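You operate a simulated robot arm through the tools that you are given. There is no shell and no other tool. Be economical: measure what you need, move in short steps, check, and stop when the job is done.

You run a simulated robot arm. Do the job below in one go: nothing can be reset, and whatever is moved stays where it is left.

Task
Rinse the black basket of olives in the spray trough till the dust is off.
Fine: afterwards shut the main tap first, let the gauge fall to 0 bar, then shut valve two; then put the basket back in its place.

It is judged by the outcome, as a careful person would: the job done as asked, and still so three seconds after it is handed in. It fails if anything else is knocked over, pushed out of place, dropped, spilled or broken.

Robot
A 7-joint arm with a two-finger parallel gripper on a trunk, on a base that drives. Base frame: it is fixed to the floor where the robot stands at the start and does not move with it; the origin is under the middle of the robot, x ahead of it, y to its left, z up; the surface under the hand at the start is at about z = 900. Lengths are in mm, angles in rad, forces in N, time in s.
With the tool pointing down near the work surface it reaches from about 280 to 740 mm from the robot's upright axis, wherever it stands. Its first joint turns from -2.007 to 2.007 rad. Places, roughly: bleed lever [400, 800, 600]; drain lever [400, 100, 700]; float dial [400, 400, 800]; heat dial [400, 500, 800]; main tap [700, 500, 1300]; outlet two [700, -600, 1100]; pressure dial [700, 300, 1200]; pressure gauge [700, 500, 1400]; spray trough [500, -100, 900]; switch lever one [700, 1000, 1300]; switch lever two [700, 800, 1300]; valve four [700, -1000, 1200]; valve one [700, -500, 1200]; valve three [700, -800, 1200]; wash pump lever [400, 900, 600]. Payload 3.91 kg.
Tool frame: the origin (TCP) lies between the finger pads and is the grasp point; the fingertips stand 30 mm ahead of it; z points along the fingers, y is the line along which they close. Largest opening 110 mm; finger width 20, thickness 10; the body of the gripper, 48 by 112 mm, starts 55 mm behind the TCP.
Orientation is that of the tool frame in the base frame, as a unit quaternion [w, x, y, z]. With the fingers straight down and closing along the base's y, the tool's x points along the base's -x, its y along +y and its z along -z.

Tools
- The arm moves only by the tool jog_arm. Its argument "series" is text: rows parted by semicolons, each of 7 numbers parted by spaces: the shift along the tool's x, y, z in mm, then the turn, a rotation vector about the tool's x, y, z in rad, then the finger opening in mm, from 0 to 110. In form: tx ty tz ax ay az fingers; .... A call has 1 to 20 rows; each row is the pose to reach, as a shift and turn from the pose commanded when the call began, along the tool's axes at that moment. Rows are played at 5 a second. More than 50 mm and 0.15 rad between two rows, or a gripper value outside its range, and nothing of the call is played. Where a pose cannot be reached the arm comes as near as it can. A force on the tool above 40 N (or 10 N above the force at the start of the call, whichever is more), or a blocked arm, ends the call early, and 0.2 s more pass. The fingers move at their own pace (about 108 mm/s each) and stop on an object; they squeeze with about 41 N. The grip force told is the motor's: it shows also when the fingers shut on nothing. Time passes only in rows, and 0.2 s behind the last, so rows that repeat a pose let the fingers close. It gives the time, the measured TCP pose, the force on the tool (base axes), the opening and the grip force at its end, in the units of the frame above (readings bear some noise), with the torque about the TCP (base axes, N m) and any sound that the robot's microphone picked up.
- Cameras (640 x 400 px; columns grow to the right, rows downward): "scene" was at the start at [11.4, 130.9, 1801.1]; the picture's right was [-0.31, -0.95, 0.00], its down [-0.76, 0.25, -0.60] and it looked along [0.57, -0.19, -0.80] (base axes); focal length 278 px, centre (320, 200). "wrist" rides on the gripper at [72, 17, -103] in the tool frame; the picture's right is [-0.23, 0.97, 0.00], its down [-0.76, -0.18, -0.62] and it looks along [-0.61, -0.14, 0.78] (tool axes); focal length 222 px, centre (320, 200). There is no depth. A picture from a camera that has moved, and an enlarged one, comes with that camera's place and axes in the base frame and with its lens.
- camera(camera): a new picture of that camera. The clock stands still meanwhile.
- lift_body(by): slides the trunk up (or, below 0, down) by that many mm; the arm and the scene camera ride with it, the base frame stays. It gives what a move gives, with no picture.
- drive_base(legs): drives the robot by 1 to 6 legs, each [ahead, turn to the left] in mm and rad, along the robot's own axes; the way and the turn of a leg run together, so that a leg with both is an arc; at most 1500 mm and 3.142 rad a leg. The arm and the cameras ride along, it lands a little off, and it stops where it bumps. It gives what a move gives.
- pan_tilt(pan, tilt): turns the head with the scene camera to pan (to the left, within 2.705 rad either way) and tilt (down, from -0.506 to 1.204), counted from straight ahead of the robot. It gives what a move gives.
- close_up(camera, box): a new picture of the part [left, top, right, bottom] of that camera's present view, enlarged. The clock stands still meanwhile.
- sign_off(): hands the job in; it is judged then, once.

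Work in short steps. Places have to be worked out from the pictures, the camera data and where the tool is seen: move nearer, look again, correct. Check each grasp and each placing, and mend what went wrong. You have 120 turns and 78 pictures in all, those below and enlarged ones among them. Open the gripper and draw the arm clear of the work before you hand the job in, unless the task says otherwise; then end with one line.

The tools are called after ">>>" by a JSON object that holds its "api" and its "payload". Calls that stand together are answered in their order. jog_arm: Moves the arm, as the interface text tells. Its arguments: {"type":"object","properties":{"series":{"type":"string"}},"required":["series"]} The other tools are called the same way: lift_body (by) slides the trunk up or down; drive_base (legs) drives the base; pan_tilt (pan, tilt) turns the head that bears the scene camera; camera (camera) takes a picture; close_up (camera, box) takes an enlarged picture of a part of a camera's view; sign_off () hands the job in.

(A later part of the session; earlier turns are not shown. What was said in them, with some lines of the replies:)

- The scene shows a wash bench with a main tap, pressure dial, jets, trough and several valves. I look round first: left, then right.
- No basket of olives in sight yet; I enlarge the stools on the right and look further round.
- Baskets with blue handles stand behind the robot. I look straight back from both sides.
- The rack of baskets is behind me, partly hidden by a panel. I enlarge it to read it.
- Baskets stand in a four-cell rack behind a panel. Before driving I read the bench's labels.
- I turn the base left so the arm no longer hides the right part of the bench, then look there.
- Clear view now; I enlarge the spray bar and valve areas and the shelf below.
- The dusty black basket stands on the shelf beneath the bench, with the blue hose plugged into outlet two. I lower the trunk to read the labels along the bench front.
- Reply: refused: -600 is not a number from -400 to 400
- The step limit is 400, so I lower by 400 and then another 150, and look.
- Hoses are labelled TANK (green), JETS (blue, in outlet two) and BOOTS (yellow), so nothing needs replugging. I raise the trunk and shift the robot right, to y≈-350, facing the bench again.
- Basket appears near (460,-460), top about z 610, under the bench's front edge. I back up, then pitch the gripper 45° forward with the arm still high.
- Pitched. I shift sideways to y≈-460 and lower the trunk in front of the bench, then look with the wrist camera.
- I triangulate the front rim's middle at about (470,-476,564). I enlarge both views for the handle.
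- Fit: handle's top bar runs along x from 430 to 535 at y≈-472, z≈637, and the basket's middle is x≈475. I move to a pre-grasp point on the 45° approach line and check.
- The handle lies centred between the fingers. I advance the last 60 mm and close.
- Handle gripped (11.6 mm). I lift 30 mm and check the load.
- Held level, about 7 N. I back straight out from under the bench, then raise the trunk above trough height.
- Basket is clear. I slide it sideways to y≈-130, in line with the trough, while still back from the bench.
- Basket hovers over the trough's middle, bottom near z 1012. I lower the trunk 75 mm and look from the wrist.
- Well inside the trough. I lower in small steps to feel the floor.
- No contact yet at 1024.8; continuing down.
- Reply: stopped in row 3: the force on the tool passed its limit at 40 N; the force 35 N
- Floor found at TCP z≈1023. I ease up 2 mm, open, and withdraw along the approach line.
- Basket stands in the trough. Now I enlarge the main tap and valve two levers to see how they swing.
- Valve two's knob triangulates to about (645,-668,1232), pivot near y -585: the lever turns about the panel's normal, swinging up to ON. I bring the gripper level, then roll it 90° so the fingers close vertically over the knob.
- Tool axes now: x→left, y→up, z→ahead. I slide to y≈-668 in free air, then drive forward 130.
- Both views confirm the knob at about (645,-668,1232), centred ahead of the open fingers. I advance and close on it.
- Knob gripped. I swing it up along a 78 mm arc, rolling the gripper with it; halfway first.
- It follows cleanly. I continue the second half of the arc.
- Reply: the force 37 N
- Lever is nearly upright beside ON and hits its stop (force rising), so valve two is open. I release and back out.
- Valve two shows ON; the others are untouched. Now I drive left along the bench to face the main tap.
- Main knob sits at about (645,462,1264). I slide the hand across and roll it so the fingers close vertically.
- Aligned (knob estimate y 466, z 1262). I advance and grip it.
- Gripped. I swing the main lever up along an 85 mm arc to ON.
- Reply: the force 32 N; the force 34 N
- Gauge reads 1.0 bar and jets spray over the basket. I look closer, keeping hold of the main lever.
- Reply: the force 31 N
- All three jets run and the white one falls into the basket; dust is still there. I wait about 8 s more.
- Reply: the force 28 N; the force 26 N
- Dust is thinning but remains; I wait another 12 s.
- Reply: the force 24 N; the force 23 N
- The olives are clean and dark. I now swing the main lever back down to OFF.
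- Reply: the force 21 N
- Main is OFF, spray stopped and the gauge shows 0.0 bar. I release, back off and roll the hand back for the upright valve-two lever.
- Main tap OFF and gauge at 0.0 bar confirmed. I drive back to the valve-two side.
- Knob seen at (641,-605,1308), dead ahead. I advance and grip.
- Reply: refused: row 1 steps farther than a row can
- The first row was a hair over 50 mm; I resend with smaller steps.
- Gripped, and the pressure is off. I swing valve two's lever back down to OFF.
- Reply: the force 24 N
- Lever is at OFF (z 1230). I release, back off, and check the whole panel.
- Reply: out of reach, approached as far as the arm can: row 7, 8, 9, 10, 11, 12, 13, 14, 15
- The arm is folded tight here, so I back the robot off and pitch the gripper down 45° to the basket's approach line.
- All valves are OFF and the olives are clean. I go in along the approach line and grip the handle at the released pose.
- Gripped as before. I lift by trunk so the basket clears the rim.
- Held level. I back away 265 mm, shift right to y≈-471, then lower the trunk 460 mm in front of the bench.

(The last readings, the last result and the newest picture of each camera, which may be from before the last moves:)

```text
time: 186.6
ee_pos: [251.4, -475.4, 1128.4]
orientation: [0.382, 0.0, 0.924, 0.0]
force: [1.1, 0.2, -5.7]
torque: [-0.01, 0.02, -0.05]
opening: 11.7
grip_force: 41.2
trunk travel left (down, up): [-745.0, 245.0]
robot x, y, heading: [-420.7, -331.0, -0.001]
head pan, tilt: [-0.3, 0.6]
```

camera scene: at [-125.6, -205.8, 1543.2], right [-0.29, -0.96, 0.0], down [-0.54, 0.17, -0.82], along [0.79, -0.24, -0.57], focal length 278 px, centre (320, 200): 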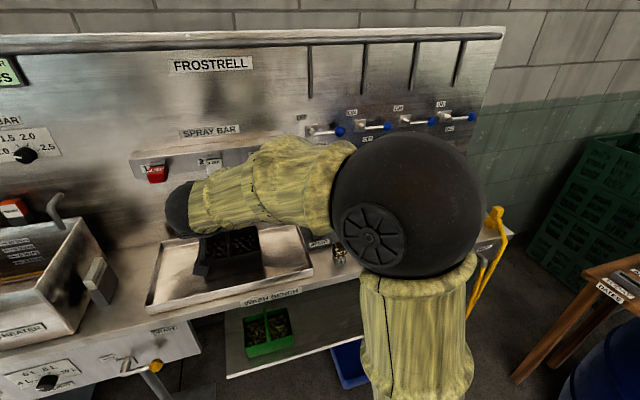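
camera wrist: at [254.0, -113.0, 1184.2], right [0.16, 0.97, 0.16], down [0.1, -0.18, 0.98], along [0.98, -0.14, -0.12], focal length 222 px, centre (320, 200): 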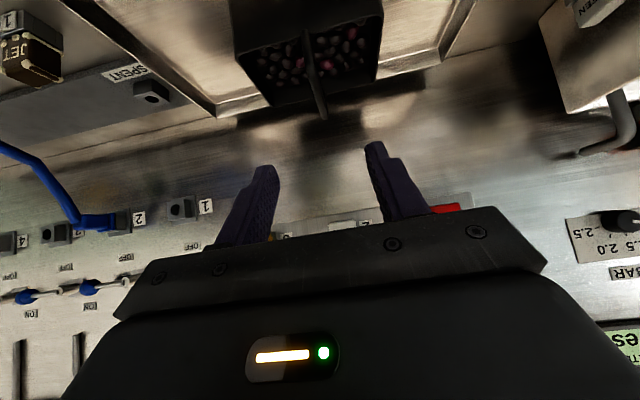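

>>> {"api": "lift_body", "payload": {"by": -400}}

>>> {"api": "lift_body", "payload": {"by": -58}}

>>> {"api": "jog_arm", "payload": {"series": "0 4 0 0 0 0 0; 0 4 0 0 0 0 0; 0 4 0 0 0 0 0"}}

>>> {"api": "drive_base", "payload": {"legs": [[200, 0]]}}

>>> {"api": "pan_tilt", "payload": {"pan": -0.15, "tilt": 1.0}}

>>> {"api": "close_up", "payload": {"camera": "scene", "box": [220, 40, 460, 190]}}

```text
time: 190.5
ee_pos: [250.8, -474.2, 728.1]
orientation: [0.382, -0.001, 0.924, 0.0]
force: [-0.3, 0.6, -5.8]
torque: [0.02, 0.03, -0.01]
opening: 11.4
grip_force: 40.5
trunk travel left (down, up): [-345.0, 645.0]
robot x, y, heading: [-422.3, -333.1, -0.001]
head pan, tilt: [-0.3, 0.6]
```

```text
time: 191.4
ee_pos: [250.3, -474.5, 669.6]
orientation: [0.383, 0.0, 0.924, -0.001]
force: [-0.9, -0.5, -5.8]
torque: [0.0, 0.03, 0.03]
opening: 11.6
grip_force: 41.3
trunk travel left (down, up): [-287.0, 703.0]
robot x, y, heading: [-420.2, -335.5, -0.0]
head pan, tilt: [-0.3, 0.6]
```

```text
time: 192.2
ee_pos: [249.4, -470.6, 669.3]
orientation: [0.382, -0.001, 0.924, -0.001]
force: [0.2, 1.1, -5.7]
torque: [-0.02, 0.01, 0.0]
opening: 11.8
grip_force: 40.9
trunk travel left (down, up): [-287.0, 703.0]
robot x, y, heading: [-418.0, -335.5, 0.002]
head pan, tilt: [-0.3, 0.6]
```

```text
time: 194.0
ee_pos: [448.7, -465.5, 669.7]
orientation: [0.382, -0.003, 0.924, 0.0]
force: [-0.4, 0.2, -6.3]
torque: [0.0, 0.05, -0.02]
opening: 11.9
grip_force: 41.6
trunk travel left (down, up): [-287.0, 703.0]
robot x, y, heading: [-221.7, -328.0, 0.004]
head pan, tilt: [-0.3, 0.6]
```

```text
time: 194.9
ee_pos: [448.3, -464.4, 670.7]
orientation: [0.382, -0.003, 0.924, 0.0]
force: [0.6, 0.1, -5.8]
torque: [0.01, 0.01, 0.03]
opening: 11.4
grip_force: 41.0
trunk travel left (down, up): [-287.0, 703.0]
robot x, y, heading: [-226.1, -333.7, 0.01]
head pan, tilt: [-0.15, 1.0]
```

```text
2.67 times, centred on (340, 115) of scene
camera zoom: at [-212.6, -189.9, 1158.3], right [-0.14, -0.99, 0.0], down [-0.83, 0.12, -0.54], along [0.53, -0.08, -0.84], focal length 742 px, centre (267, 427)
```

zoom: 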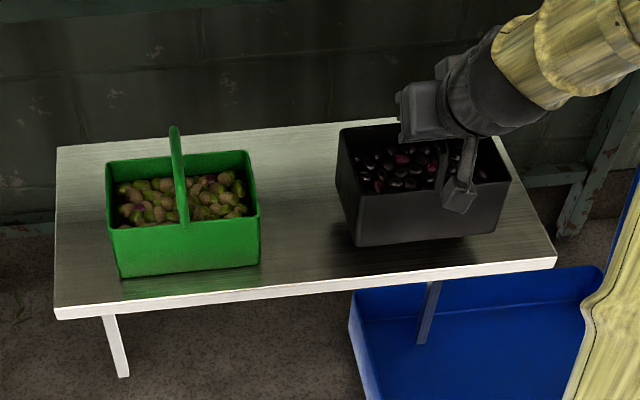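

Just short of its place. I move the last bit: x→471, y→-471, lowering to z≈644 first.

>>> {"api": "jog_arm", "payload": {"series": "-8 -3 8 0 0 0 0; -16 -6 16 0 0 0 0; -6 -6 26 0 0 0 0; 2.5 -6 35 0 0 0 0; 2.5 -6 35 0 0 0 0"}}

>>> {"api": "jog_arm", "payload": {"series": "2 0 2 0 0 0 0; 2 0 2 0 0 0 0; 2 0 2 0 0 0 0"}}

```text
time: 196.1
ee_pos: [471.0, -470.7, 643.2]
orientation: [0.382, -0.003, 0.924, 0.0]
force: [-1.0, -0.9, -5.1]
torque: [0.02, 0.05, 0.02]
opening: 11.6
grip_force: 40.7
trunk travel left (down, up): [-287.0, 703.0]
robot x, y, heading: [-223.0, -329.7, 0.006]
head pan, tilt: [-0.15, 1.0]
```

```text
time: 196.9
ee_pos: [471.2, -469.9, 641.5]
orientation: [0.382, -0.004, 0.924, 0.001]
force: [0.2, 0.4, -5.6]
torque: [-0.01, 0.06, 0.02]
opening: 11.7
grip_force: 41.6
trunk travel left (down, up): [-287.0, 703.0]
robot x, y, heading: [-220.9, -333.8, 0.003]
head pan, tilt: [-0.15, 1.0]
```

Still hanging; lower in small steps till it touches.

>>> {"api": "jog_arm", "payload": {"series": "1.5 0 1.5 0 0 0 0; 1.5 0 1.5 0 0 0 0; 1.5 0 1.5 0 0 0 0"}}

>>> {"api": "jog_arm", "payload": {"series": "1.2 0 1.2 0 0 0 0; 1.2 0 1.2 0 0 0 0; 1.2 0 1.2 0 0 0 0"}}

```text
time: 197.7
ee_pos: [471.4, -470.5, 638.4]
orientation: [0.382, -0.004, 0.924, 0.001]
force: [0.1, -0.1, -5.4]
torque: [0.0, 0.05, 0.01]
opening: 11.7
grip_force: 41.3
trunk travel left (down, up): [-287.0, 703.0]
robot x, y, heading: [-222.9, -334.7, 0.005]
head pan, tilt: [-0.15, 1.0]
```

```text
time: 198.5
ee_pos: [472.9, -470.9, 637.9]
orientation: [0.384, -0.005, 0.923, 0.001]
force: [0.1, 0.6, 2.5]
torque: [0.01, 0.54, 0.02]
opening: 11.9
grip_force: 40.4
trunk travel left (down, up): [-287.0, 703.0]
robot x, y, heading: [-224.5, -331.3, 0.007]
head pan, tilt: [-0.15, 1.0]
```

Contact (force turned upward). I open the fingers and withdraw along the approach line.

>>> {"api": "jog_arm", "payload": {"series": "0 0 0 0 0 0 15; 0 0 0 0 0 0 50; 0 0 0 0 0 0 50; 0 0 0 0 0 0 50; 0 0 -40 0 0 0 50; 0 0 -80 0 0 0 50; 0 0 -120 0 0 0 50; -10 0 -160 0 0 0 50; 0 0 -200 0 0 0 50; 10 0 -235 0 0 0 50; 10 0 -235 0 0 0 50"}}

>>> {"api": "close_up", "payload": {"camera": "scene", "box": [220, 40, 460, 190]}}

>>> {"api": "camera", "payload": {"camera": "wrist"}}

```text
time: 200.9
ee_pos: [297.8, -473.2, 797.8]
orientation: [0.382, -0.004, 0.924, 0.001]
force: [0.0, 0.3, 0.2]
torque: [0.01, 0.0, -0.02]
opening: 50.2
grip_force: 0.0
trunk travel left (down, up): [-287.0, 703.0]
robot x, y, heading: [-220.9, -329.5, 0.008]
head pan, tilt: [-0.15, 1.0]
```

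```text
2.67 times, centred on (340, 115) of scene
camera zoom: at [-213.4, -189.7, 1158.2], right [-0.14, -0.99, 0.0], down [-0.83, 0.12, -0.54], along [0.53, -0.08, -0.84], focal length 742 px, centre (267, 427)
```

zoom: 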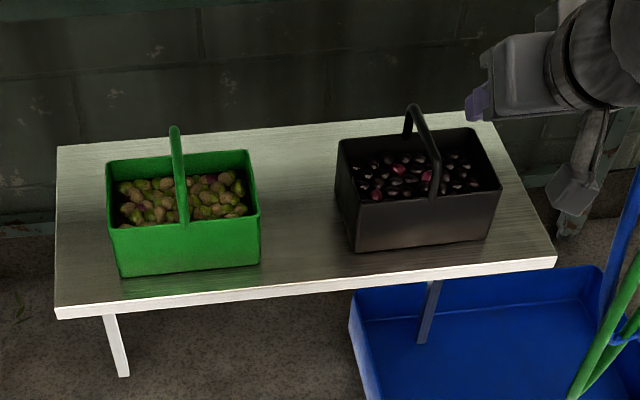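

```text
10 pictures are left
camera wrist: at [173.1, -456.6, 818.9], right [0.15, 0.98, 0.16], down [0.1, -0.17, 0.98], along [0.98, -0.13, -0.12], focal length 222 px, centre (320, 200)
```

wrist: 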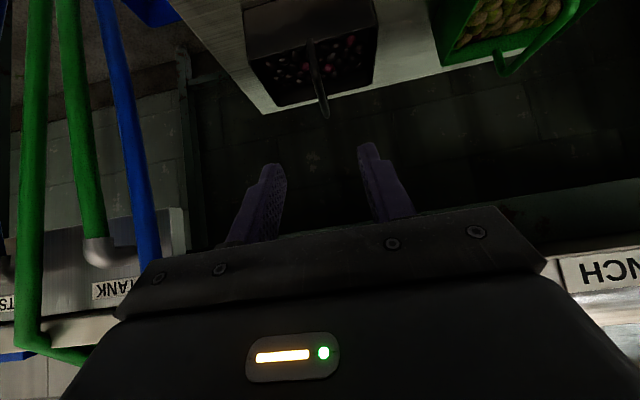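

Basket stands upright in its old spot. I draw back, raise, and take one last look at the panel.

>>> {"api": "drive_base", "payload": {"legs": [[-170, 0]]}}

>>> {"api": "lift_body", "payload": {"by": 400}}

>>> {"api": "pan_tilt", "payload": {"pan": 0.0, "tilt": 0.6}}

>>> {"api": "camera", "payload": {"camera": "scene"}}

```text
time: 202.5
ee_pos: [126.9, -474.6, 797.3]
orientation: [0.383, -0.004, 0.924, -0.001]
force: [0.9, -0.8, -0.1]
torque: [0.01, 0.0, 0.0]
opening: 50.0
grip_force: 0.1
trunk travel left (down, up): [-287.0, 703.0]
robot x, y, heading: [-391.7, -336.3, 0.003]
head pan, tilt: [-0.15, 1.0]
```

```text
time: 206.3
ee_pos: [126.9, -473.6, 1197.4]
orientation: [0.383, -0.004, 0.924, 0.0]
force: [0.2, 0.2, -0.2]
torque: [-0.05, 0.02, 0.03]
opening: 50.1
grip_force: 0.0
trunk travel left (down, up): [-687.0, 303.0]
robot x, y, heading: [-391.3, -331.3, 0.009]
head pan, tilt: [-0.15, 1.0]
```

```text
time: 207.2
ee_pos: [127.0, -473.9, 1197.9]
orientation: [0.382, -0.005, 0.924, 0.001]
force: [0.0, 0.0, -0.1]
torque: [0.0, 0.01, -0.01]
opening: 50.2
grip_force: 0.0
trunk travel left (down, up): [-687.0, 303.0]
robot x, y, heading: [-392.0, -334.3, 0.004]
head pan, tilt: [0.0, 0.6]
```

```text
9 pictures are left
camera scene: at [-364.5, -180.4, 1590.2], right [0.01, -1.0, 0.0], down [-0.57, 0.0, -0.82], along [0.82, 0.01, -0.57], focal length 278 px, centre (320, 200)
```

scene: 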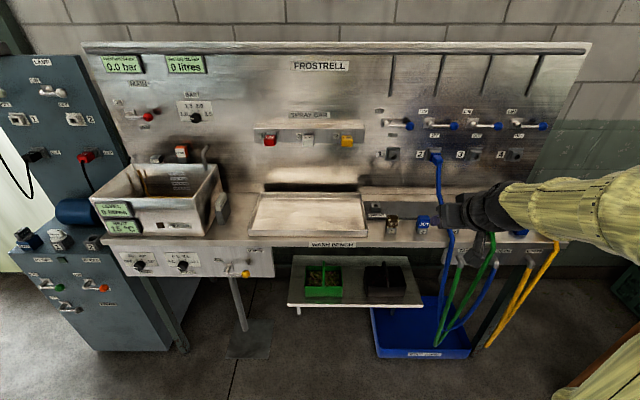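

The panel shows every lever at OFF, 0.0 bar, an empty trough and both baskets in place. I hand the job in.

>>> {"api": "sign_off", "payload": {}}

```text
The job is handed in.
```

The olives in the black basket were rinsed until no dust showed, the main tap was shut first, valve two was shut after the gauge read 0.0 bar, and the basket is back in its place on the shelf.
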